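You operate a simulated robot arm through the tools that you are given. There is no shell and no other tool. Be economical: measure what you need, move in short steps, check, and stop when the job is done.

You are at the controls of a simulated robot arm. One attempt, no reset.

TASK
Slip the gold watch onto its stand and shut the silver one in the jewellery chest.
Fine: it goes in the tray under the lid.

Only the result counts: the job must be done as asked and must still hold three seconds after the hand-in. Knocking over, shifting, dropping, spilling or breaking anything else fails it. A push-on lid holds only when it is set on centred and level and pressed home; a screw cap is set on level and turned clockwise until tight.

THE ROBOT
A 6-joint arm with a two-finger parallel gripper, fixed in place. Base frame: the origin is at the foot of the arm, x ahead of it, y to its left, z up; the work surface is at about z = 0. Units: mm, rad, N and s.
With the tool pointing down near the work surface it reaches from about 140 to 580 mm from the base axis. Its first joint turns from -1.152 to 1.152 rad. Payload 2.1 kg.
The tool frame sits at the grasp point between the pads (the TCP): z along the fingers, y along the line on which they close. The tips reach 30 mm beyond it. The gripper opens to 94 mm. The fingers are 28 mm wide and 10 mm thick; the gripper's body (50 by 96 mm) begins 55 mm behind the TCP.
Orientation is told as [roll, pitch, yaw] about the base's x, y, z axes, in that order, counted from this pose: with the fingers straight down and closing along the base's y, the tool's x points along the base's -x, its y along +y and its z along -z.

THE INTERFACE
- The arm moves only by the tool arm_command. Its argument "commands" is a list that holds one entry, the list of rows, each a list of 7 numbers: the shift along the base's x, y, z in m, then the turn, a rotation vector about the base's x, y, z in rad, then the finger opening in m, from 0 to 0.094. In form: [[[tx, ty, tz, rx, ry, rz, grip], ...]]. A call has 1 to 8 rows; each row is the pose to reach, as a shift and turn from the pose commanded when the call began. A row lasts 0.2 s, in which the tool goes at most 50 mm and 0.15 rad; a call with a longer step from one row to the next is refused whole, and so is a gripper value outside its range. A pose out of reach is approached as far as the arm can. The call stops where the force on the tool passes 40 N (or 10 N more than at its start, if that is more) or the arm is blocked; 0.2 s more then pass. Each finger travels about 72 mm/s and halts on what it meets, pressing with about 38 N; the grip force reading is that of the motor and also rises with nothing between the fingers. The clock runs only during rows and for 0.2 s after the last one: add rows that repeat a pose to give the fingers time. It gives the time, the measured TCP pose, the force on the tool (base axes), the opening and the grip force at its end, in the units of the frame above (readings bear some noise), with the torque about the TCP (base axes, N m) and any sound that the robot's microphone picked up, and new pictures: "show" is both (left out), scene, wrist or none.
- Cameras (640 x 400 px; columns grow to the right, rows downward): "scene" is fixed at [27.7, -345.2, 482.9]; the picture's right is [0.95, -0.31, 0.00], its down [-0.18, -0.54, -0.83] and it looks along [0.26, 0.79, -0.56] (base axes); focal length 214 px, centre (320, 200). "wrist" rides on the gripper at [76, 14, -102] in the tool frame; the picture's right is [-0.18, 0.98, 0.00], its down [-0.75, -0.14, -0.64] and it looks along [-0.63, -0.12, 0.77] (tool axes); focal length 243 px, centre (320, 200). There is no depth. A picture from a camera that has moved, and an enlarged one, comes with that camera's place and axes in the base frame and with its lens. The place of the scene camera against the robot may be out by one fixed shift of up to 12 mm in any direction.
- close_up(camera, box): a new picture of the part [left, top, right, bottom] of that camera's present view, enlarged. It takes no simulated time.
- close_job(): hands the job in; it is judged then, once.

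Go step by step. Nothing tells you positions but the pictures and the camera data: compare them with the known pose of the tool, close in by small moves and look again before you grip or let go. The budget is 120 turns and 200 pictures, counting those below and the enlarged ones. Unless the task says otherwise, let go and move clear before handing in.

The tools are called after "Call:" by a JSON object that holds its "op" and its "data". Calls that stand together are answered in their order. arm_command: Moves the arm, as the interface text tells. Its arguments: {"type":"object","properties":{"commands":{"type":"array","items":{"type":"array","items":{"type":"array","items":{"type":"number"}}}},"show":{"type":"string","enum":["both","scene","wrist","none"]}},"required":["commands"]} The other tools are called the same way: close_up (camera, box) takes an enlarged picture of a part of a camera's view; close_job () hands the job in.

At the start:

```text
time: 0.0
position: [311.0, 4.6, 397.4]
tcp_rot: [-0.001, 0.0, 0.0]
force: [0.0, -1.1, -0.6]
moment: [-0.02, -0.02, 0.0]
width: 93.7
finger_force: 0.1
```

scene: 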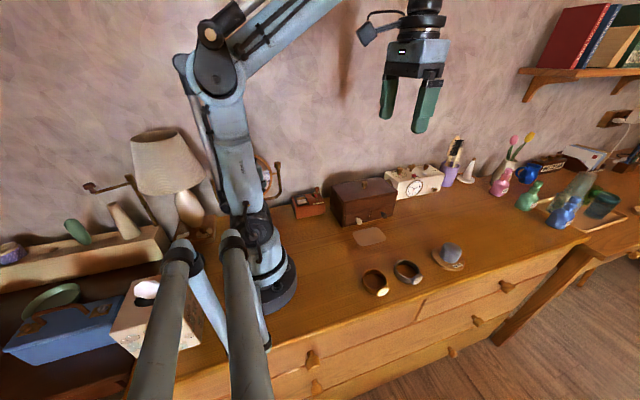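
wrist: 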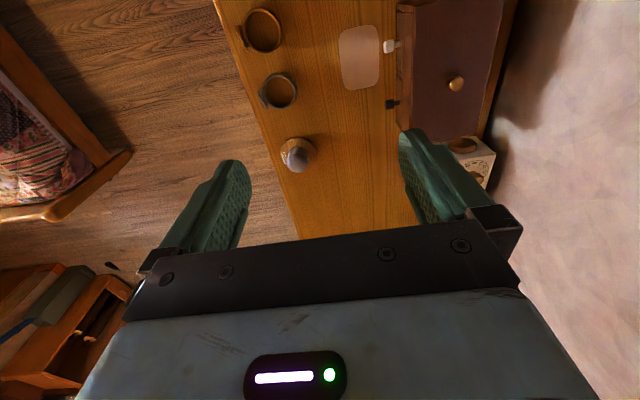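

I see two watches (gold and silver) on the desk, a stand beyond them and a brown chest near the wall. I'll enlarge both views before I measure.

Call:
{"op": "close_up", "data": {"camera": "scene", "box": [290, 160, 490, 310]}}

Call:
{"op": "close_up", "data": {"camera": "wrist", "box": [210, 0, 530, 200]}}

Call:
{"op": "close_up", "data": {"camera": "scene", "box": [350, 230, 470, 305]}}

```text
2.67 times, centred on (390, 235) of scene
camera zoom: at [27.7, -345.2, 482.9], right [0.95, -0.31, 0.0], down [-0.18, -0.54, -0.83], along [0.26, 0.79, -0.56], focal length 572 px, centre (133, 107)
```

zoom: 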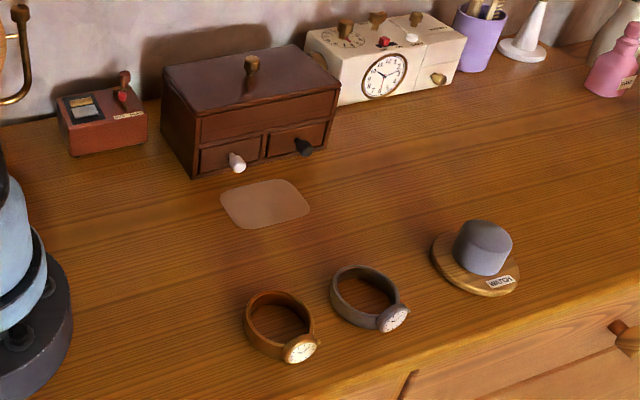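

```text
2.00 times, centred on (370, 100) of wrist
camera zoom: at [235.4, 20.9, 500.2], right [0.18, 0.98, 0.0], down [0.75, -0.14, 0.64], along [0.63, -0.12, -0.77], focal length 485 px, centre (220, 400)
```

zoom: 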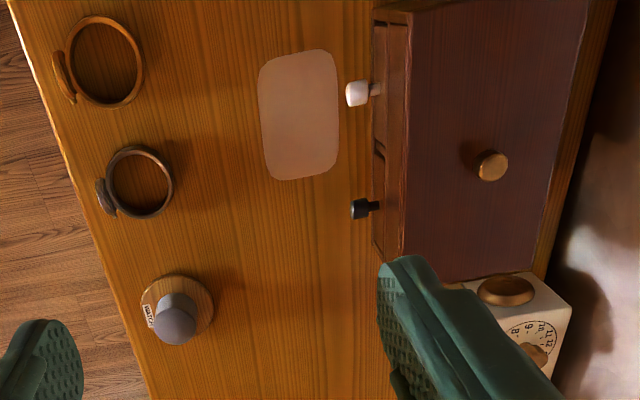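

```text
5.33 times, centred on (410, 268) of scene
camera zoom: at [27.7, -345.2, 482.9], right [0.95, -0.31, 0.0], down [-0.18, -0.54, -0.83], along [0.26, 0.79, -0.56], focal length 1144 px, centre (-160, -160)
```

zoom: 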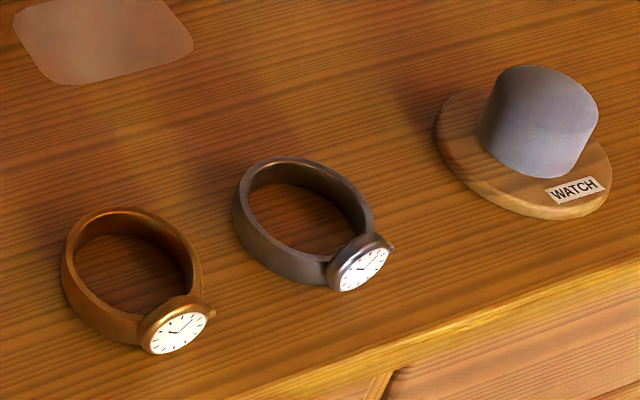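

Positions so far, in mm: gold about (261,-80), silver (358,-78), stand (500,-79), chest knob (362,194,129). I'll look more closely at how the chest lid works and at the stand.

Call:
{"op": "close_up", "data": {"camera": "scene", "box": [325, 165, 405, 235]}}

Call:
{"op": "close_up", "data": {"camera": "wrist", "box": [380, 0, 520, 140]}}

Call:
{"op": "close_up", "data": {"camera": "scene", "box": [425, 235, 475, 275]}}

```text
5.71 times, centred on (365, 200) of scene
camera zoom: at [27.7, -345.2, 482.9], right [0.95, -0.31, 0.0], down [-0.18, -0.54, -0.83], along [0.26, 0.79, -0.56], focal length 1226 px, centre (63, 200)
```

zoom: 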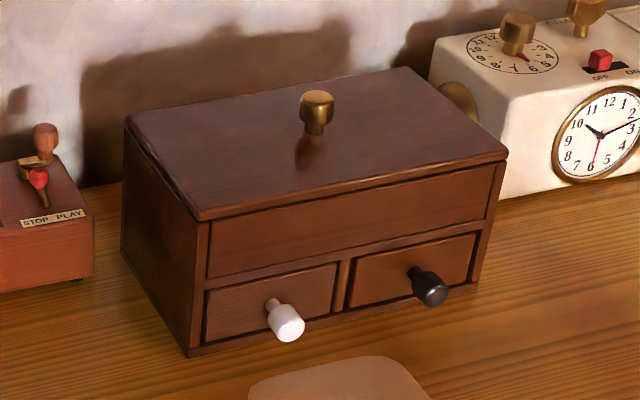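

```text
2.86 times, centred on (450, 70) of wrist
camera zoom: at [235.4, 20.9, 500.2], right [0.18, 0.98, 0.0], down [0.75, -0.14, 0.64], along [0.63, -0.12, -0.77], focal length 693 px, centre (-51, 571)
```

zoom: 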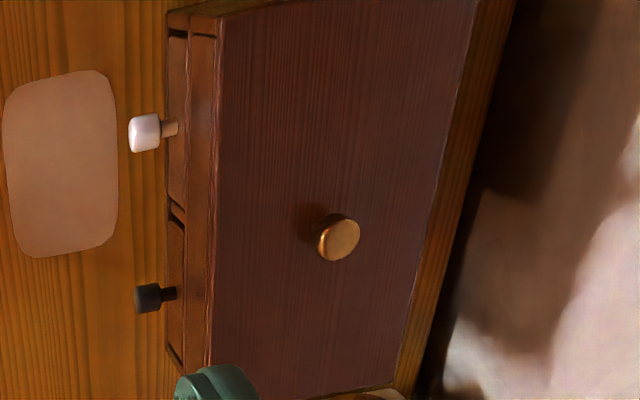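

```text
10.00 times, centred on (450, 255) of scene
camera zoom: at [27.7, -345.2, 482.9], right [0.95, -0.31, 0.0], down [-0.18, -0.54, -0.83], along [0.26, 0.79, -0.56], focal length 2145 px, centre (-980, -350)
```

zoom: 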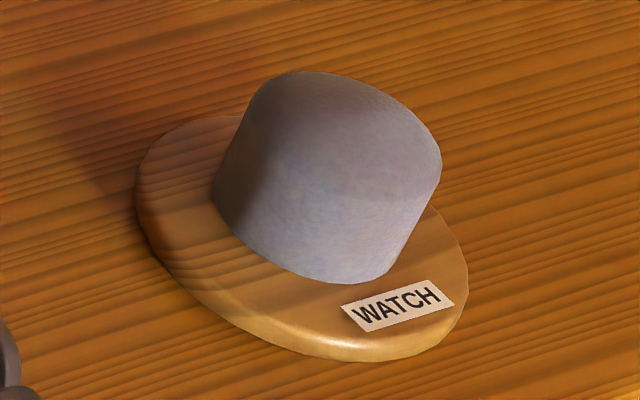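

The lid looks like a slab with a knob, and the stand's post tapers upward. I'll do gold first: turn the tool about -80° so the fingers close along x, clear of the dial, and hover over it.

Call:
{"op": "arm_command", "data": {"commands": [[[-0.006, -0.01, -0.025, 0, 0, -0.139, 0.094], [-0.012, -0.02, -0.05, 0, 0, -0.278, 0.094], [-0.018, -0.03, -0.075, 0, 0, -0.417, 0.094], [-0.024, -0.04, -0.1, 0, 0, -0.556, 0.094], [-0.03, -0.05, -0.125, 0, 0, -0.695, 0.094], [-0.036, -0.06, -0.15, 0, 0, -0.834, 0.094], [-0.042, -0.07, -0.175, 0, 0, -0.973, 0.094], [-0.048, -0.08, -0.2, 0, 0, -1.112, 0.094]]], "show": "none"}}

Call:
{"op": "arm_command", "data": {"commands": [[[-0.002, -0.002, -0.03, 0, 0, -0.139, 0.094], [-0.002, -0.005, -0.06, 0, 0, -0.278, 0.094], [-0.002, -0.005, -0.06, 0, 0, -0.278, 0.094]]]}}

```text
time: 1.8
position: [262.7, -73.9, 196.4]
tcp_rot: [-0.001, 0.0, -1.113]
force: [0.0, 0.0, 0.3]
moment: [0.01, -0.02, -0.03]
width: 94.0
finger_force: 0.1
```

```text
time: 2.6
position: [262.0, -77.5, 137.6]
tcp_rot: [0.0, 0.001, -1.391]
force: [1.0, 0.8, 0.4]
moment: [-0.01, -0.02, 0.03]
width: 94.1
finger_force: 0.2
camera wrist: at [262.2, -0.5, 239.5], right [1.0, -0.01, 0.0], down [-0.01, -0.77, 0.64], along [0.0, -0.64, -0.77], focal length 243 px, centre (320, 200)
```

scene: 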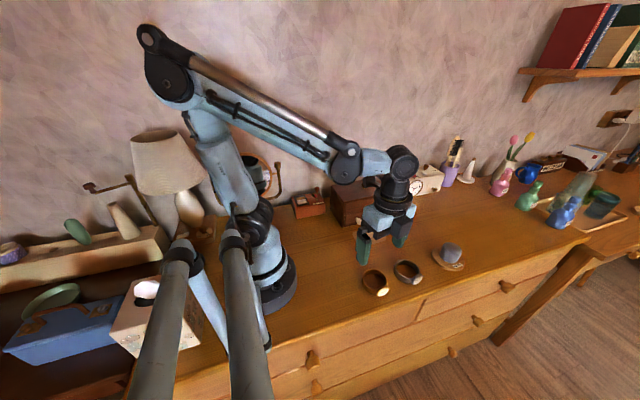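
wrist: 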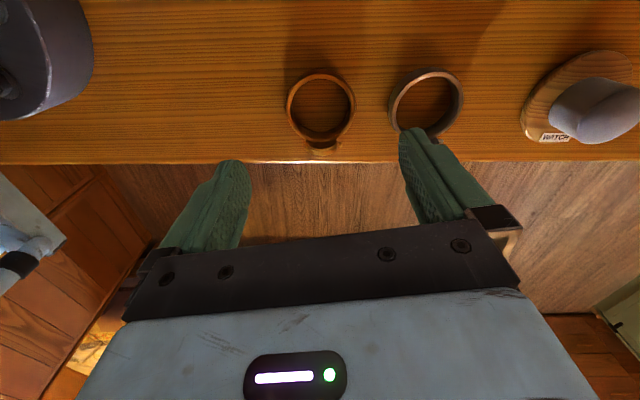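

Gold ring centre comes out at about (264,-76), silver at (361,-73). I'll lower over gold with the opening at 80 mm, stopping halfway to check.

Call:
{"op": "arm_command", "data": {"commands": [[[0.002, 0.0015, -0.03, 0, 0, 0, 0.08], [0.002, 0.0015, -0.06, 0, 0, 0, 0.08], [0.002, 0.0015, -0.06, 0, 0, 0, 0.08]]]}}

Call:
{"op": "close_up", "data": {"camera": "scene", "box": [335, 220, 435, 305]}}

```text
time: 3.4
position: [263.6, -76.7, 77.7]
tcp_rot: [0.0, 0.001, -1.39]
force: [0.3, -0.4, -0.8]
moment: [-0.02, 0.01, 0.01]
width: 80.0
finger_force: 0.1
camera wrist: at [263.8, 0.9, 179.8], right [1.0, 0.0, 0.0], down [0.0, -0.77, 0.64], along [0.0, -0.64, -0.77], focal length 243 px, centre (320, 200)
```

scene: 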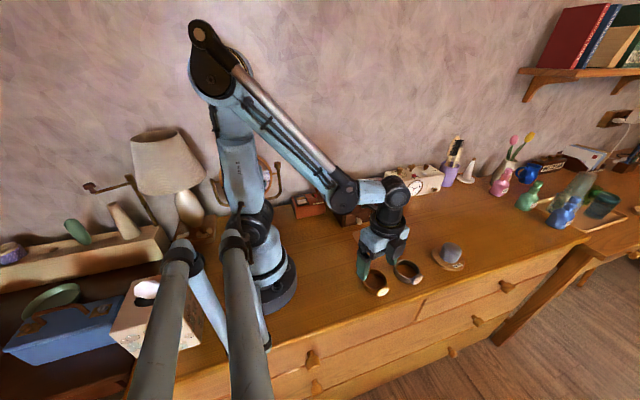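
wrist: 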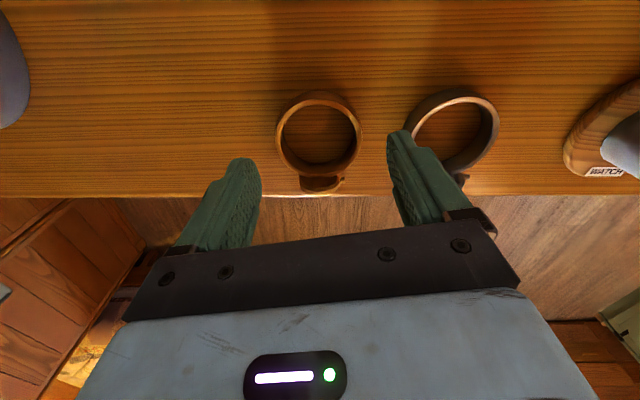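

```text
4.71 times, centred on (385, 262) of scene
camera zoom: at [27.7, -345.2, 482.9], right [0.95, -0.31, 0.0], down [-0.18, -0.54, -0.83], along [0.26, 0.79, -0.56], focal length 1009 px, centre (14, -94)
```

zoom: 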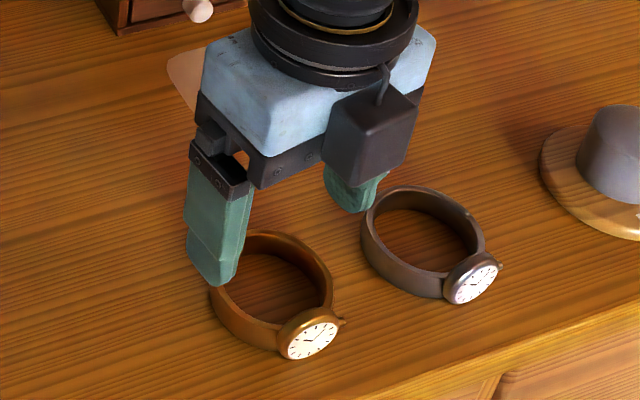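

Alignment looks good, with gold centred between the fingers and clearance to silver. I'll lower to about z=34 and close.

Call:
{"op": "arm_command", "data": {"commands": [[[0, 0.001, -0.022, 0, 0, 0, 0.08], [0, 0.001, -0.0435, 0, 0, 0, 0.08], [0, 0.001, -0.0435, 0, 0, 0, 0.08]]]}}

Call:
{"op": "close_up", "data": {"camera": "scene", "box": [335, 220, 435, 305]}}

```text
time: 4.2
position: [263.0, -77.1, 33.7]
tcp_rot: [0.001, 0.0, -1.388]
force: [1.3, -0.3, 0.3]
moment: [0.01, 0.01, 0.01]
width: 80.0
finger_force: 0.0
camera wrist: at [263.8, 1.4, 136.1], right [1.0, 0.0, 0.0], down [0.0, -0.77, 0.64], along [0.0, -0.64, -0.77], focal length 243 px, centre (320, 200)
```

scene: 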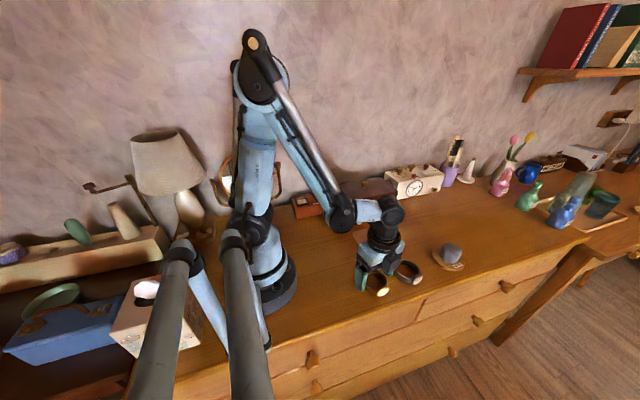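
wrist: 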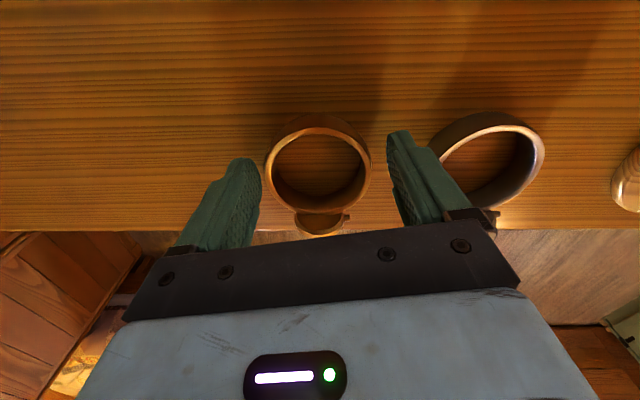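

```text
4.71 times, centred on (385, 262) of scene
camera zoom: at [27.7, -345.2, 482.9], right [0.95, -0.31, 0.0], down [-0.18, -0.54, -0.83], along [0.26, 0.79, -0.56], focal length 1009 px, centre (14, -94)
```

zoom: 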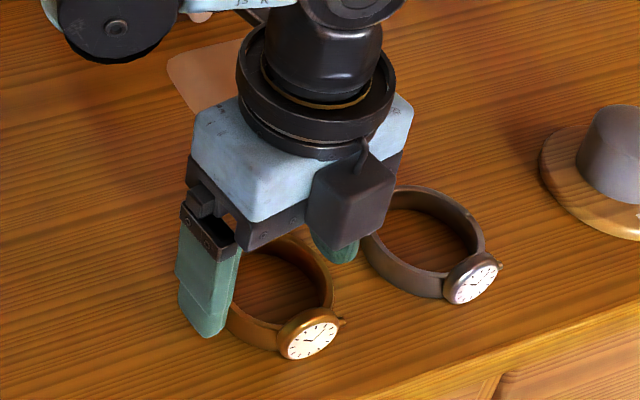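

The fingers flank the ring on its diameter, so I'll close on it.

Call:
{"op": "arm_command", "data": {"commands": [[[0, 0, 0, 0, 0, 0, 0.04], [0, 0, 0, 0, 0, 0, 0.04], [0, 0, 0, 0, 0, 0, 0.04]]], "show": "wrist"}}

Call:
{"op": "close_up", "data": {"camera": "scene", "box": [335, 220, 435, 305]}}

```text
time: 5.0
position: [262.9, -77.7, 34.0]
tcp_rot: [-0.001, -0.002, -1.39]
force: [-0.7, 0.1, 0.5]
moment: [0.02, 0.02, 0.03]
width: 63.2
finger_force: 38.0
camera wrist: at [263.8, 1.4, 136.4], right [1.0, 0.0, 0.0], down [0.0, -0.77, 0.64], along [0.0, -0.64, -0.77], focal length 243 px, centre (320, 200)
```

wrist: 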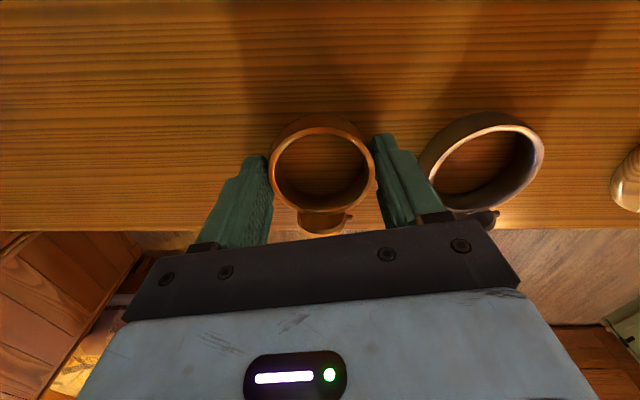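

```text
4.71 times, centred on (385, 262) of scene
camera zoom: at [27.7, -345.2, 482.9], right [0.95, -0.31, 0.0], down [-0.18, -0.54, -0.83], along [0.26, 0.79, -0.56], focal length 1009 px, centre (14, -94)
```

zoom: 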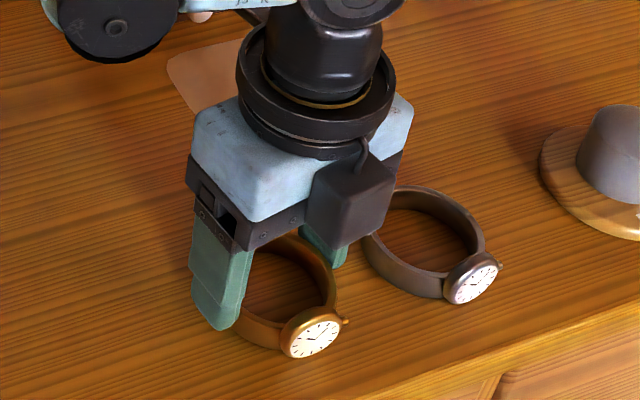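

Gripped at 63.2 mm. I'll lift straight up and carry it high over to the stand.

Call:
{"op": "arm_command", "data": {"commands": [[[0, 0, 0.02, 0, 0, 0, 0.04], [0, 0, 0.06, 0, 0, 0, 0.04], [0, 0, 0.1, 0, 0, 0, 0.04], [0, 0, 0.11, 0, 0, 0, 0.04], [0.04, 0, 0.11, 0, 0, 0, 0.04], [0.08, 0, 0.11, 0, 0, 0, 0.04]]], "show": "wrist"}}

Call:
{"op": "arm_command", "data": {"commands": [[[0.04, 0, 0, 0, 0, 0, 0.04], [0.08, 0, 0, 0, 0, 0, 0.04], [0.12, 0, 0, 0, 0, 0, 0.04], [0.155, 0, 0, 0, 0, 0, 0.04], [0.155, 0, 0, 0, 0, 0, 0.04]]]}}

Call:
{"op": "close_up", "data": {"camera": "scene", "box": [390, 190, 490, 280]}}

```text
time: 6.4
position: [345.2, -77.6, 145.6]
tcp_rot: [0.001, 0.002, -1.389]
force: [0.2, 0.7, -1.1]
moment: [0.0, -0.02, 0.02]
width: 39.9
finger_force: 0.1
camera wrist: at [344.3, 1.9, 246.9], right [1.0, 0.0, 0.0], down [0.0, -0.77, 0.64], along [0.0, -0.64, -0.77], focal length 243 px, centre (320, 200)
```

wrist: 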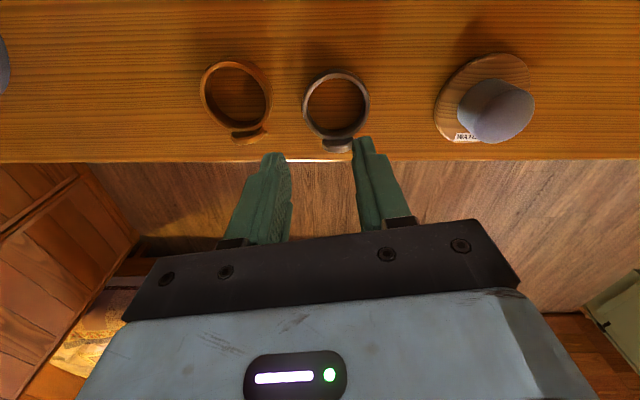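

```text
time: 7.6
position: [498.9, -77.6, 143.9]
tcp_rot: [-0.002, -0.001, -1.388]
force: [-0.5, -0.3, -0.4]
moment: [-0.01, 0.03, 0.01]
width: 39.9
finger_force: 0.1
camera wrist: at [499.5, 1.9, 246.8], right [1.0, 0.0, 0.0], down [0.0, -0.77, 0.64], along [0.0, -0.64, -0.77], focal length 243 px, centre (320, 200)
```

scene: 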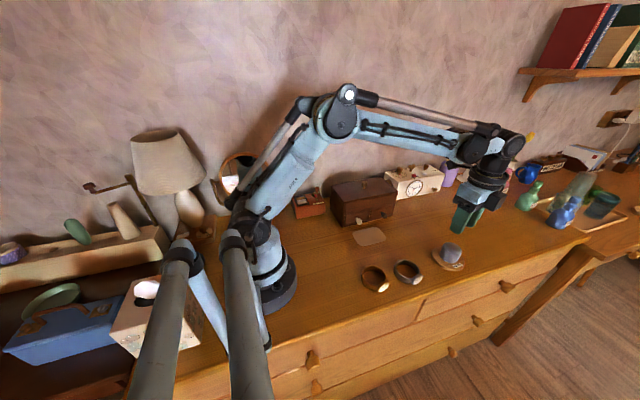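
wrist: 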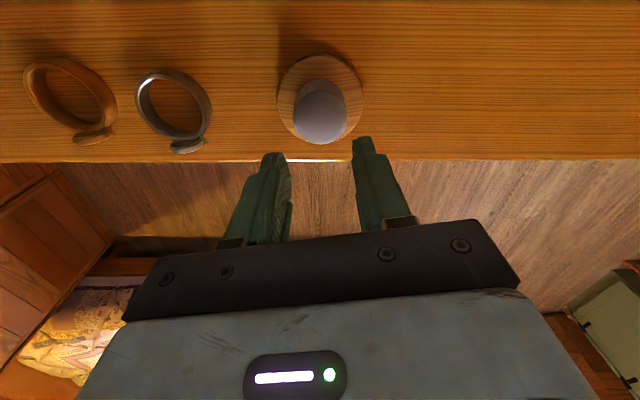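

```text
4.44 times, centred on (440, 235) of scene
camera zoom: at [27.7, -345.2, 482.9], right [0.95, -0.31, 0.0], down [-0.18, -0.54, -0.83], along [0.26, 0.79, -0.56], focal length 953 px, centre (-213, 44)
```

zoom: 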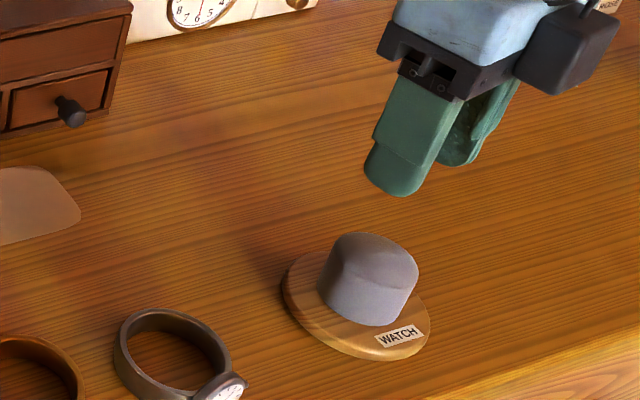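

The gold watch slipped out at the start of the lift. It is still flat near its place, at about (265,-70) and slightly rotated, so my grip was probably off its diameter in y. I'll go back, turn to match and measure carefully.

Call:
{"op": "arm_command", "data": {"commands": [[[-0.045, 0, 0, 0, 0, 0.05, 0.094], [-0.09, 0, 0, 0, 0, 0.1, 0.094], [-0.135, 0, 0, 0, 0, 0.15, 0.094], [-0.18, 0, 0, 0, 0, 0.2, 0.094], [-0.22, 0.003, 0, 0, 0, 0.2, 0.094], [-0.235, 0.006, -0.03, 0, 0, 0.2, 0.088], [-0.235, 0.006, -0.05, 0, 0, 0.2, 0.088], [-0.235, 0.006, -0.05, 0, 0, 0.2, 0.088]]], "show": "none"}}

Call:
{"op": "close_up", "data": {"camera": "wrist", "box": [180, 40, 500, 240]}}

Call:
{"op": "close_up", "data": {"camera": "scene", "box": [335, 220, 435, 305]}}

```text
time: 9.4
position: [262.4, -71.2, 95.0]
tcp_rot: [-0.001, 0.001, -1.19]
force: [0.1, 0.2, 0.5]
moment: [0.01, 0.03, 0.0]
width: 88.0
finger_force: 0.1
```

```text
2.00 times, centred on (340, 140) of wrist
camera zoom: at [247.7, 5.8, 196.5], right [0.98, 0.19, 0.0], down [0.15, -0.75, 0.64], along [0.13, -0.63, -0.77], focal length 485 px, centre (280, 320)
```

zoom: 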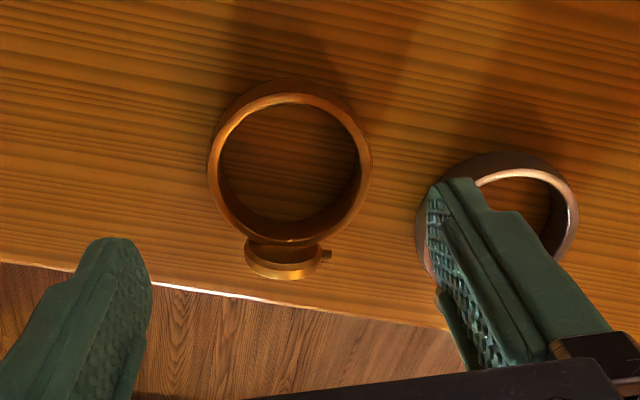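

```text
4.71 times, centred on (385, 262) of scene
camera zoom: at [27.7, -345.2, 482.9], right [0.95, -0.31, 0.0], down [-0.18, -0.54, -0.83], along [0.26, 0.79, -0.56], focal length 1009 px, centre (14, -94)
```

zoom: 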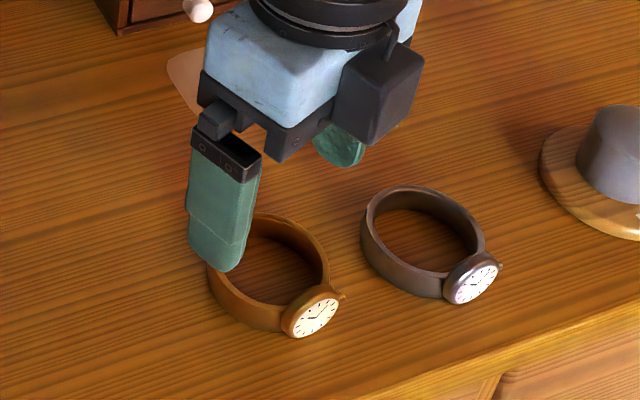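

Now the watch is square in view, and its true centre is about (267,-67). The band is only about 13 mm tall, so I'll shift there, go lower (tips about 2 mm above the desk) and check.

Call:
{"op": "arm_command", "data": {"commands": [[[0.0045, 0.0025, -0.02, 0, 0, 0, 0.086], [0.0045, 0.0025, -0.045, 0, 0, 0, 0.084], [0.0045, 0.0025, -0.062, 0, 0, 0, 0.084], [0.0045, 0.0025, -0.062, 0, 0, 0, 0.084]]], "show": "none"}}

Call:
{"op": "close_up", "data": {"camera": "wrist", "box": [180, 80, 500, 280]}}

Call:
{"op": "close_up", "data": {"camera": "scene", "box": [350, 250, 420, 305]}}

```text
time: 10.4
position: [267.0, -67.3, 32.2]
tcp_rot: [0.0, 0.0, -1.19]
force: [0.1, 0.1, 0.3]
moment: [-0.01, -0.01, -0.03]
width: 83.9
finger_force: 0.2
```

```text
2.00 times, centred on (340, 180) of wrist
camera zoom: at [252.4, 8.8, 134.5], right [0.98, 0.19, 0.0], down [0.15, -0.75, 0.64], along [0.13, -0.63, -0.77], focal length 485 px, centre (280, 240)
```

zoom: 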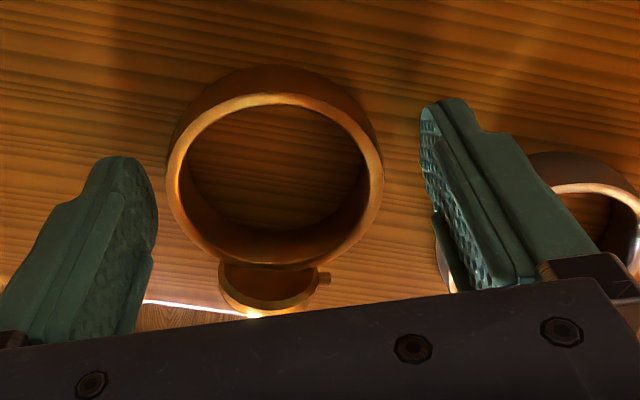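

```text
7.27 times, centred on (385, 278) of scene
camera zoom: at [27.7, -345.2, 482.9], right [0.95, -0.31, 0.0], down [-0.18, -0.54, -0.83], along [0.26, 0.79, -0.56], focal length 1560 px, centre (-153, -364)
```

zoom: 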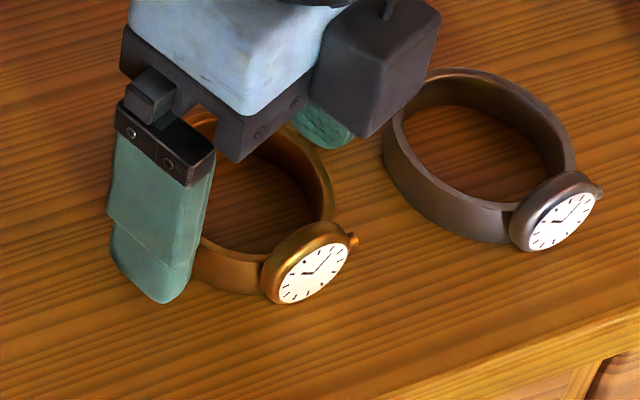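

The ring centre is now computed at (266,-67) and the TCP is at (267,-67). I'll close, then lift gently.

Call:
{"op": "arm_command", "data": {"commands": [[[0, 0, 0, 0, 0, 0, 0.04], [0, 0, 0, 0, 0, 0, 0.04], [0, 0, 0, 0, 0, 0, 0.04], [0, 0, 0.004, 0, 0, 0, 0.04], [0, 0, 0.008, 0, 0, 0, 0.04], [0, 0, 0.012, 0, 0, 0, 0.04]]], "show": "none"}}

Call:
{"op": "close_up", "data": {"camera": "wrist", "box": [180, 80, 500, 280]}}

Call:
{"op": "close_up", "data": {"camera": "scene", "box": [350, 250, 420, 305]}}

```text
time: 11.8
position: [267.4, -68.7, 44.5]
tcp_rot: [0.0, 0.0, -1.191]
force: [-0.9, -0.1, -1.3]
moment: [-0.01, 0.01, 0.03]
width: 63.9
finger_force: 37.7
```

```text
2.00 times, centred on (340, 180) of wrist
camera zoom: at [252.6, 8.6, 146.5], right [0.98, 0.19, 0.0], down [0.15, -0.75, 0.64], along [0.13, -0.63, -0.77], focal length 485 px, centre (280, 240)
```

zoom: 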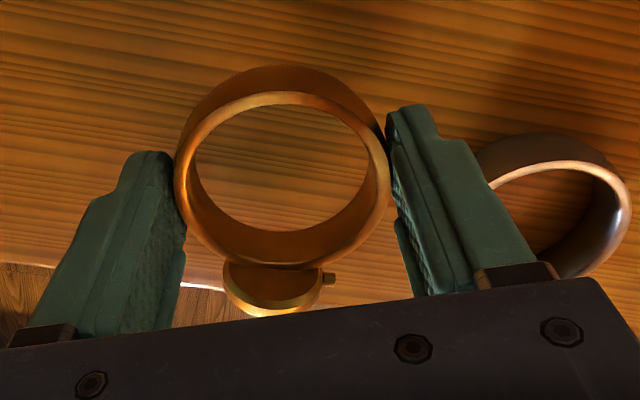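

```text
7.27 times, centred on (385, 278) of scene
camera zoom: at [27.7, -345.2, 482.9], right [0.95, -0.31, 0.0], down [-0.18, -0.54, -0.83], along [0.26, 0.79, -0.56], focal length 1560 px, centre (-153, -364)
```

zoom: 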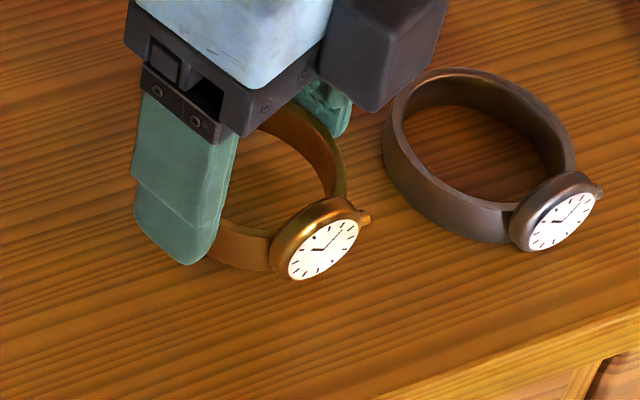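

Held this time, at 63.9 mm and clear of the desk. I'll lift smoothly and travel toward the stand.

Call:
{"op": "arm_command", "data": {"commands": [[[0, 0, 0.01, 0, 0, 0, 0.04], [0, 0, 0.025, 0, 0, 0, 0.04], [0, 0, 0.045, 0, 0, 0, 0.04], [0, 0, 0.065, 0, 0, 0, 0.04], [0.005, 0, 0.08, 0, 0, 0, 0.04], [0.015, 0, 0.085, 0, 0, 0, 0.04], [0.035, 0, 0.085, 0, 0, 0, 0.04], [0.06, 0, 0.085, 0, 0, 0, 0.04]]], "show": "wrist"}}

```text
time: 13.6
position: [328.3, -68.3, 129.7]
tcp_rot: [0.001, -0.002, -1.192]
force: [0.1, 0.4, -1.0]
moment: [-0.03, -0.04, 0.03]
width: 63.7
finger_force: 37.7
camera wrist: at [313.4, 9.1, 232.0], right [0.98, 0.19, 0.0], down [0.15, -0.75, 0.64], along [0.13, -0.63, -0.77], focal length 243 px, centre (320, 200)
```

wrist: 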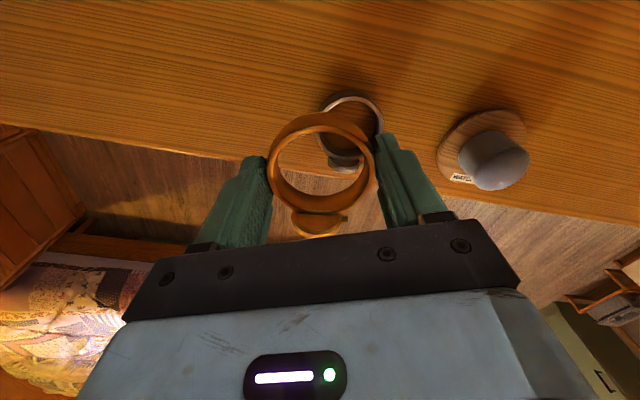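

Still held. I'll continue to above the stand.

Call:
{"op": "arm_command", "data": {"commands": [[[0.02, 0, 0, 0, 0, 0, 0.04], [0.045, 0, 0, 0, 0, 0, 0.04], [0.07, 0, 0, 0, 0, 0, 0.04], [0.095, 0, 0, 0, 0, 0, 0.04], [0.12, 0, 0, 0, 0, 0, 0.04], [0.145, 0, 0, 0, 0, 0, 0.04], [0.165, 0, 0, 0, 0, 0, 0.04], [0.172, 0, 0, 0, 0, 0, 0.04]]], "show": "none"}}

Call:
{"op": "close_up", "data": {"camera": "wrist", "box": [180, 40, 500, 240]}}

Call:
{"op": "close_up", "data": {"camera": "scene", "box": [410, 195, 510, 280]}}

```text
time: 15.4
position: [500.9, -68.4, 129.4]
tcp_rot: [-0.001, 0.0, -1.19]
force: [-0.5, 1.0, -0.3]
moment: [0.05, -0.01, -0.02]
width: 64.0
finger_force: 38.3
```

```text
2.00 times, centred on (340, 140) of wrist
camera zoom: at [485.8, 8.8, 231.8], right [0.98, 0.19, 0.0], down [0.15, -0.75, 0.64], along [0.13, -0.63, -0.77], focal length 485 px, centre (280, 320)
```

zoom: 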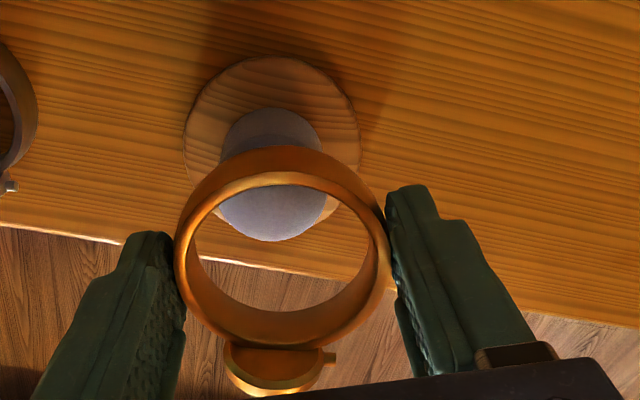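

```text
4.71 times, centred on (460, 238) of scene
camera zoom: at [27.7, -345.2, 482.9], right [0.95, -0.31, 0.0], down [-0.18, -0.54, -0.83], along [0.26, 0.79, -0.56], focal length 1009 px, centre (-339, 24)
```

zoom: 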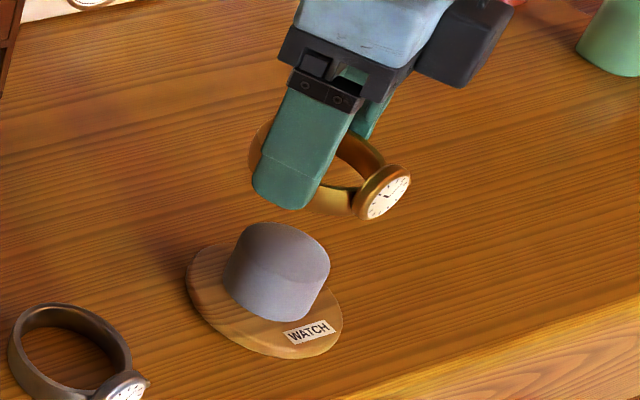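

The ring centre is about (502,-68.5) and the stand about (499.7,-69.5). I'll correct by (-2.3,-1) mm, lower 32 mm and look again.

Call:
{"op": "arm_command", "data": {"commands": [[[-0.0023, -0.001, -0.008, 0, 0, 0, 0.04], [-0.0023, -0.001, -0.02, 0, 0, 0, 0.04], [-0.0023, -0.001, -0.03, 0, 0, 0, 0.04], [-0.0023, -0.001, -0.032, 0, 0, 0, 0.04]]], "show": "none"}}

Call:
{"op": "close_up", "data": {"camera": "wrist", "box": [180, 40, 500, 240]}}

Call:
{"op": "close_up", "data": {"camera": "scene", "box": [410, 205, 510, 290]}}

```text
time: 16.4
position: [498.0, -68.3, 98.2]
tcp_rot: [0.0, 0.001, -1.191]
force: [-0.1, 0.1, -0.2]
moment: [0.04, 0.02, 0.0]
width: 64.1
finger_force: 38.3
```

```text
2.00 times, centred on (340, 140) of wrist
camera zoom: at [482.8, 7.8, 199.8], right [0.98, 0.19, 0.0], down [0.15, -0.75, 0.64], along [0.13, -0.63, -0.77], focal length 485 px, centre (280, 320)
```

zoom: 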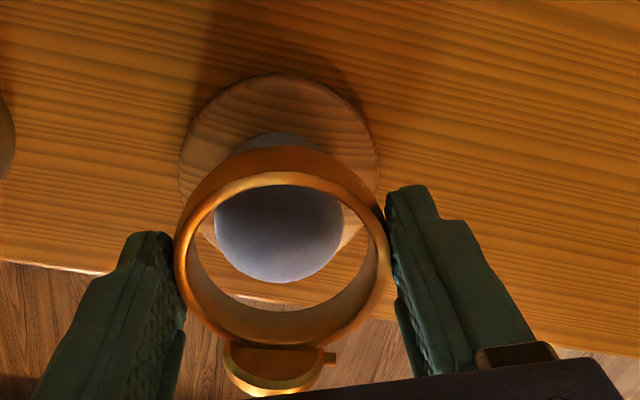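

```text
4.71 times, centred on (460, 248) of scene
camera zoom: at [27.7, -345.2, 482.9], right [0.95, -0.31, 0.0], down [-0.18, -0.54, -0.83], along [0.26, 0.79, -0.56], focal length 1009 px, centre (-339, -24)
```

zoom: 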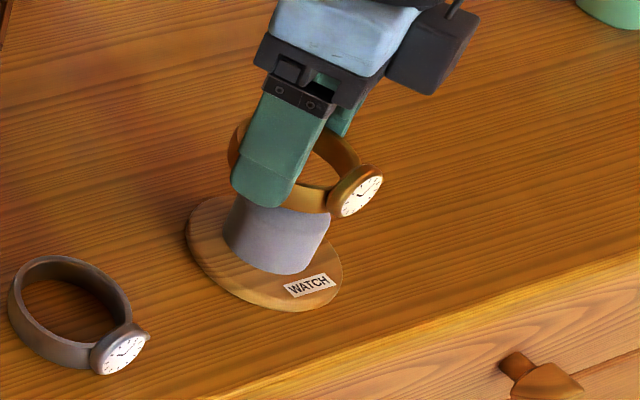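

On recomputing with perspective, the stand's post is nearer (499.3,-79) with its top at z of about 44, while the ring centre is about (498.2,-70.2). I'll shift the ring by (+1,-8.5) and lower 15 mm, which stays just above the post.

Call:
{"op": "arm_command", "data": {"commands": [[[0.0005, -0.004, 0, 0, 0, 0, 0.04], [0.001, -0.0085, -0.003, 0, 0, 0, 0.04], [0.001, -0.0085, -0.01, 0, 0, 0, 0.04], [0.001, -0.0085, -0.015, 0, 0, 0, 0.04], [0.001, -0.0085, -0.015, 0, 0, 0, 0.04]]], "show": "none"}}

Call:
{"op": "close_up", "data": {"camera": "wrist", "box": [180, 40, 500, 240]}}

Call:
{"op": "close_up", "data": {"camera": "scene", "box": [420, 225, 500, 285]}}

```text
time: 17.6
position: [498.5, -77.3, 82.7]
tcp_rot: [0.0, -0.001, -1.192]
force: [0.4, 1.2, -0.7]
moment: [0.0, 0.0, -0.03]
width: 63.9
finger_force: 38.3
```

```text
2.00 times, centred on (340, 140) of wrist
camera zoom: at [484.0, -0.4, 184.7], right [0.98, 0.19, 0.0], down [0.15, -0.75, 0.64], along [0.13, -0.63, -0.77], focal length 485 px, centre (280, 320)
```

zoom: 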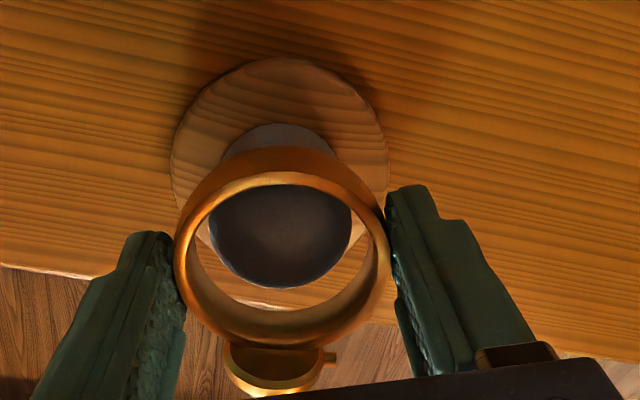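

```text
6.67 times, centred on (460, 255) of scene
camera zoom: at [27.7, -345.2, 482.9], right [0.95, -0.31, 0.0], down [-0.18, -0.54, -0.83], along [0.26, 0.79, -0.56], focal length 1430 px, centre (-613, -167)
```

zoom: 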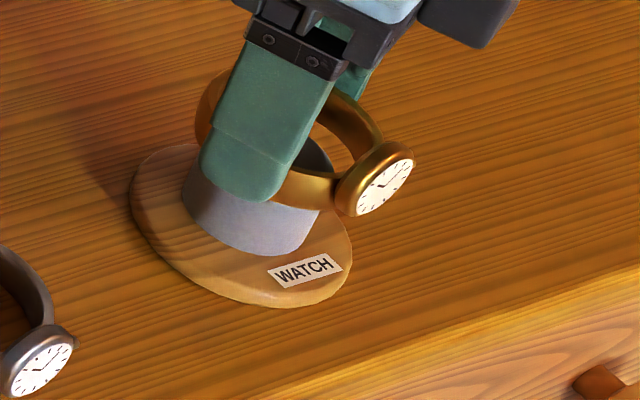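

The ring and post now look concentric to about 1 mm. I'll lower 12 mm gently and watch the force.

Call:
{"op": "arm_command", "data": {"commands": [[[0, 0, -0.003, 0, 0, 0, 0.04], [0, 0, -0.006, 0, 0, 0, 0.04], [0, 0, -0.009, 0, 0, 0, 0.04], [0, 0, -0.012, 0, 0, 0, 0.04]]], "show": "none"}}

Call:
{"op": "close_up", "data": {"camera": "wrist", "box": [180, 40, 500, 240]}}

Call:
{"op": "close_up", "data": {"camera": "scene", "box": [420, 225, 500, 285]}}

```text
time: 18.6
position: [499.0, -77.6, 71.4]
tcp_rot: [-0.001, -0.002, -1.19]
force: [-0.1, 0.6, -0.7]
moment: [0.02, 0.0, -0.01]
width: 63.7
finger_force: 38.1
```

```text
2.00 times, centred on (340, 140) of wrist
camera zoom: at [483.5, -0.7, 172.6], right [0.98, 0.19, 0.0], down [0.15, -0.75, 0.64], along [0.13, -0.63, -0.77], focal length 485 px, centre (280, 320)
```

zoom: 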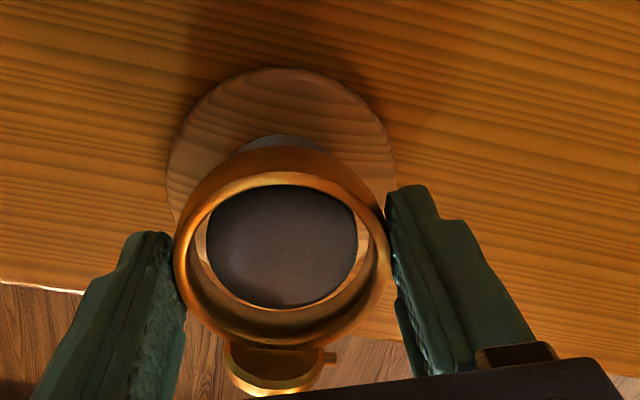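

```text
6.67 times, centred on (460, 255) of scene
camera zoom: at [27.7, -345.2, 482.9], right [0.95, -0.31, 0.0], down [-0.18, -0.54, -0.83], along [0.26, 0.79, -0.56], focal length 1430 px, centre (-613, -167)
```

zoom: 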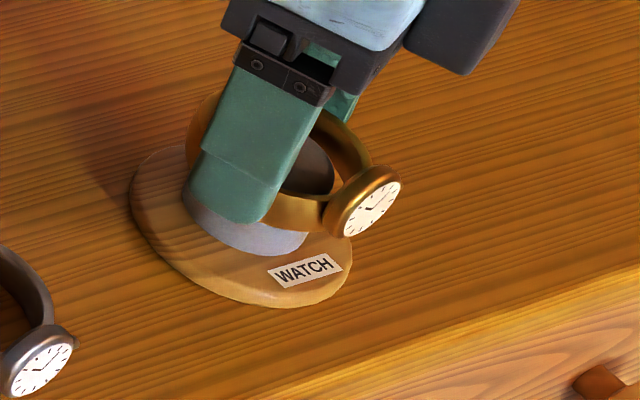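

The ring is over the post's top with no contact force. I'll nudge 1 mm toward +y to even the gap and keep lowering.

Call:
{"op": "arm_command", "data": {"commands": [[[0, 0.001, 0, 0, 0, 0, 0.04], [0, 0.001, -0.003, 0, 0, 0, 0.04], [0, 0.001, -0.006, 0, 0, 0, 0.04], [0, 0.001, -0.009, 0, 0, 0, 0.04], [0, 0.001, -0.012, 0, 0, 0, 0.04]]], "show": "none"}}

Call:
{"op": "close_up", "data": {"camera": "wrist", "box": [180, 40, 500, 240]}}

Call:
{"op": "close_up", "data": {"camera": "scene", "box": [420, 225, 500, 285]}}

```text
time: 19.8
position: [499.8, -76.5, 58.7]
tcp_rot: [0.001, 0.0, -1.19]
force: [-1.5, -0.3, -1.0]
moment: [0.04, -0.01, -0.02]
width: 63.7
finger_force: 37.2
```

```text
2.00 times, centred on (340, 140) of wrist
camera zoom: at [483.9, 0.5, 160.6], right [0.98, 0.19, 0.0], down [0.15, -0.75, 0.64], along [0.13, -0.63, -0.77], focal length 485 px, centre (280, 320)
```

zoom: 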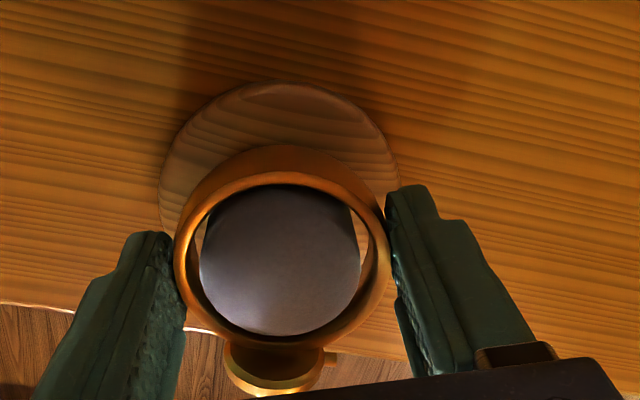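

```text
6.67 times, centred on (460, 255) of scene
camera zoom: at [27.7, -345.2, 482.9], right [0.95, -0.31, 0.0], down [-0.18, -0.54, -0.83], along [0.26, 0.79, -0.56], focal length 1430 px, centre (-613, -167)
```

zoom: 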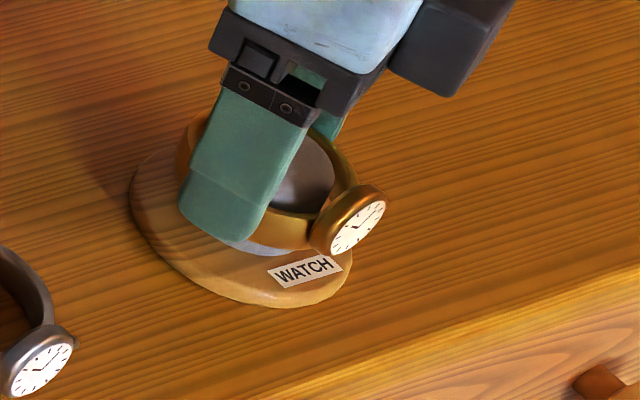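

It is sliding on cleanly. I'll keep lowering in small steps until it seats.

Call:
{"op": "arm_command", "data": {"commands": [[[0, 0, -0.003, 0, 0, 0, 0.04], [0, 0, -0.006, 0, 0, 0, 0.04], [0, 0, -0.009, 0, 0, 0, 0.04], [0, 0, -0.012, 0, 0, 0, 0.04]]], "show": "none"}}

Call:
{"op": "close_up", "data": {"camera": "wrist", "box": [180, 40, 500, 240]}}

Call:
{"op": "close_up", "data": {"camera": "scene", "box": [420, 225, 500, 285]}}

```text
time: 20.8
position: [497.8, -77.2, 46.5]
tcp_rot: [-0.002, -0.002, -1.19]
force: [0.0, -0.1, -1.0]
moment: [-0.01, 0.0, -0.02]
width: 64.0
finger_force: 38.0
```

```text
2.00 times, centred on (340, 140) of wrist
camera zoom: at [483.5, 0.1, 148.6], right [0.98, 0.19, 0.0], down [0.15, -0.75, 0.64], along [0.13, -0.63, -0.77], focal length 485 px, centre (280, 320)
```

zoom: 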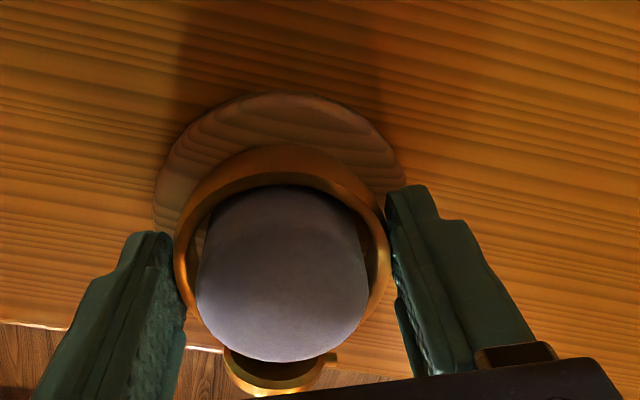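

```text
6.67 times, centred on (460, 255) of scene
camera zoom: at [27.7, -345.2, 482.9], right [0.95, -0.31, 0.0], down [-0.18, -0.54, -0.83], along [0.26, 0.79, -0.56], focal length 1430 px, centre (-613, -167)
```

zoom: 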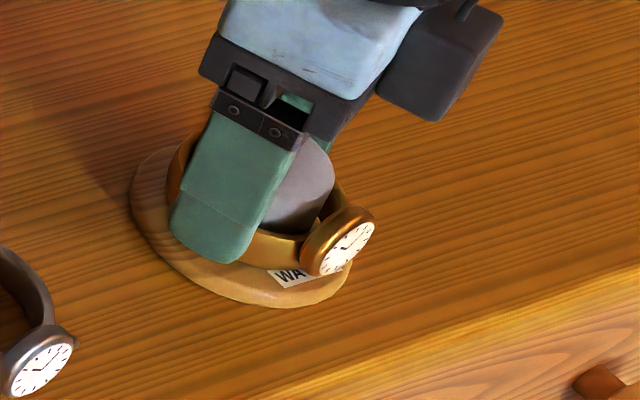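

Almost seated. I'll go a few millimetres more at 1 mm per row.

Call:
{"op": "arm_command", "data": {"commands": [[[0, 0, -0.001, 0, 0, 0, 0.04], [0, 0, -0.002, 0, 0, 0, 0.04], [0, 0, -0.003, 0, 0, 0, 0.04], [0, 0, -0.004, 0, 0, 0, 0.04], [0, 0, -0.005, 0, 0, 0, 0.04]]], "show": "none"}}

Call:
{"op": "close_up", "data": {"camera": "scene", "box": [420, 225, 500, 285]}}

```text
time: 22.0
position: [498.3, -76.6, 41.7]
tcp_rot: [0.0, -0.001, -1.191]
force: [0.5, 0.7, 26.9]
moment: [-0.18, 0.23, -0.27]
width: 63.8
finger_force: 38.5
```

```text
6.67 times, centred on (460, 255) of scene
camera zoom: at [27.6, -345.2, 482.9], right [0.95, -0.31, 0.0], down [-0.17, -0.54, -0.83], along [0.26, 0.79, -0.56], focal length 1430 px, centre (-613, -167)
```

zoom: 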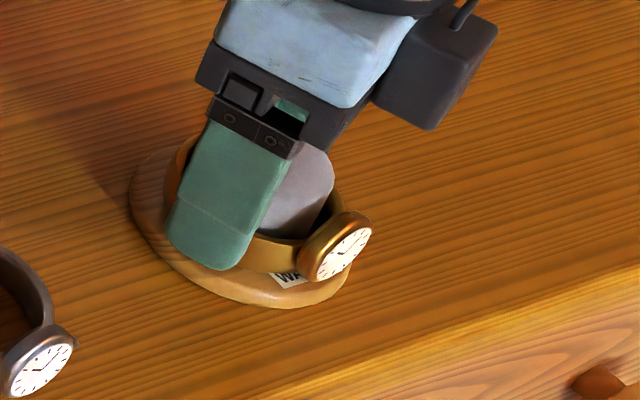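

It is seated, with 27 N reaction. I'll ease up 1.5 mm, open modestly and rise straight up.

Call:
{"op": "arm_command", "data": {"commands": [[[0, 0, 0.0015, 0, 0, 0, 0.04], [0, 0, 0.0015, 0, 0, 0, 0.07], [0, 0, 0.0015, 0, 0, 0, 0.08], [0, 0, 0.0015, 0, 0, 0, 0.08], [0, 0, 0.02, 0, 0, 0, 0.08], [0, 0, 0.05, 0, 0, 0, 0.08], [0, 0, 0.09, 0, 0, 0, 0.08]]], "show": "wrist"}}

Call:
{"op": "close_up", "data": {"camera": "scene", "box": [390, 225, 490, 290]}}

```text
time: 23.6
position: [498.0, -75.9, 131.9]
tcp_rot: [0.0, 0.001, -1.19]
force: [0.0, -0.5, 0.6]
moment: [-0.02, -0.01, 0.02]
width: 80.1
finger_force: 0.0
camera wrist: at [483.4, 0.4, 233.7], right [0.98, 0.19, 0.0], down [0.15, -0.75, 0.64], along [0.13, -0.63, -0.77], focal length 243 px, centre (320, 200)
```

wrist: 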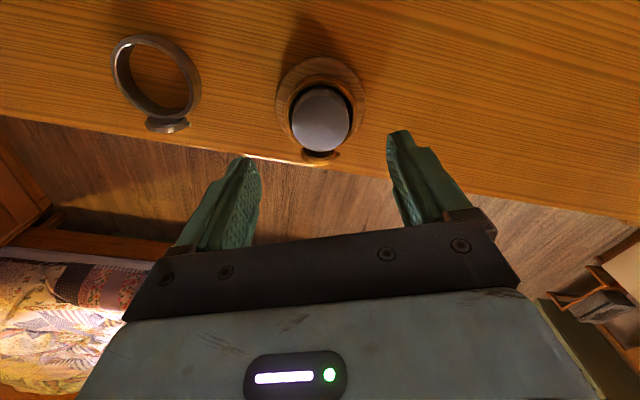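

```text
6.15 times, centred on (440, 258) of scene
camera zoom: at [27.7, -345.2, 482.9], right [0.95, -0.31, 0.0], down [-0.18, -0.54, -0.83], along [0.26, 0.79, -0.56], focal length 1320 px, centre (-418, -154)
```

zoom: 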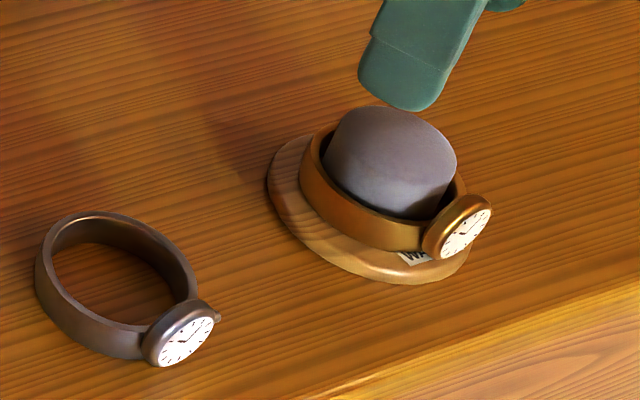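

Gold is on its stand. Next is the lid: I'll rise and swing the tool round to yaw of about +1.57, so the camera sits on the -y side away from the wall, and go over the chest knob.

Call:
{"op": "arm_command", "data": {"commands": [[[0, 0, 0.03, 0, 0, 0.147, 0.06], [-0.01, 0.01, 0.06, 0, 0, 0.294, 0.06], [-0.03, 0.03, 0.09, 0, 0, 0.441, 0.06], [-0.05, 0.06, 0.11, 0, 0, 0.588, 0.06], [-0.07, 0.09, 0.12, 0, 0, 0.735, 0.06], [-0.09, 0.12, 0.12, 0, 0, 0.882, 0.06], [-0.11, 0.15, 0.12, 0, 0, 1.029, 0.06], [-0.13, 0.18, 0.12, 0, 0, 1.176, 0.06]]], "show": "none"}}

Call:
{"op": "arm_command", "data": {"commands": [[[0, 0.01, 0, 0, 0, 0.147, 0.06], [0, 0.02, 0, 0, 0, 0.294, 0.06], [0, 0.03, 0, 0, 0, 0.441, 0.06], [0, 0.04, 0, 0, 0, 0.588, 0.06], [0, 0.05, 0, 0, 0, 0.735, 0.06], [0, 0.06, 0, 0, 0, 0.882, 0.06], [0, 0.07, 0, 0, 0, 1.029, 0.06], [0, 0.08, 0, 0, 0, 1.176, 0.06]]], "show": "none"}}

Call:
{"op": "arm_command", "data": {"commands": [[[0, 0.005, 0, 0, 0, 0.137, 0.06], [0, 0.01, 0, 0, 0, 0.274, 0.06], [0, 0.01, 0, 0, 0, 0.411, 0.06], [0, 0.01, 0, 0, 0, 0.411, 0.06]]]}}

```text
time: 25.4
position: [368.7, 104.2, 251.0]
tcp_rot: [-0.002, 0.001, -0.013]
force: [0.3, 0.6, -0.1]
moment: [0.03, 0.0, -0.03]
width: 59.9
finger_force: 0.1
```

```text
time: 27.2
position: [368.7, 182.7, 251.4]
tcp_rot: [0.0, 0.001, 1.165]
force: [0.6, -0.5, -0.1]
moment: [-0.04, -0.01, 0.0]
width: 59.9
finger_force: 0.0
```

```text
time: 28.2
position: [368.0, 194.2, 251.4]
tcp_rot: [0.002, -0.001, 1.577]
force: [0.3, -0.3, 0.2]
moment: [0.02, 0.01, 0.0]
width: 60.0
finger_force: 0.1
camera wrist: at [355.3, 118.2, 353.6], right [-0.98, 0.18, 0.0], down [0.14, 0.75, 0.64], along [0.11, 0.63, -0.77], focal length 243 px, centre (320, 200)
```

scene: 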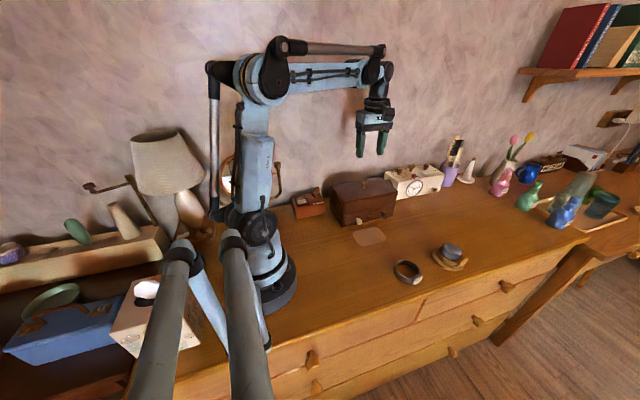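
wrist: 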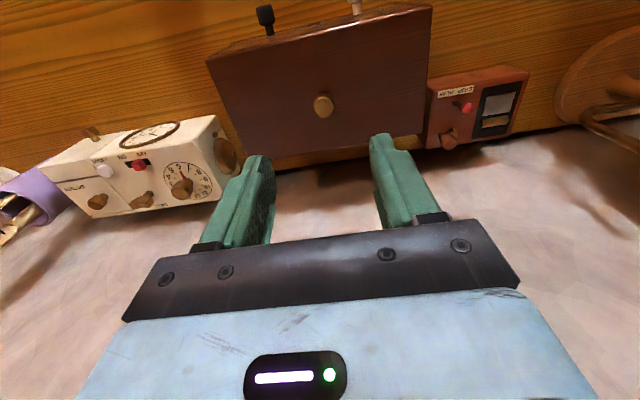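

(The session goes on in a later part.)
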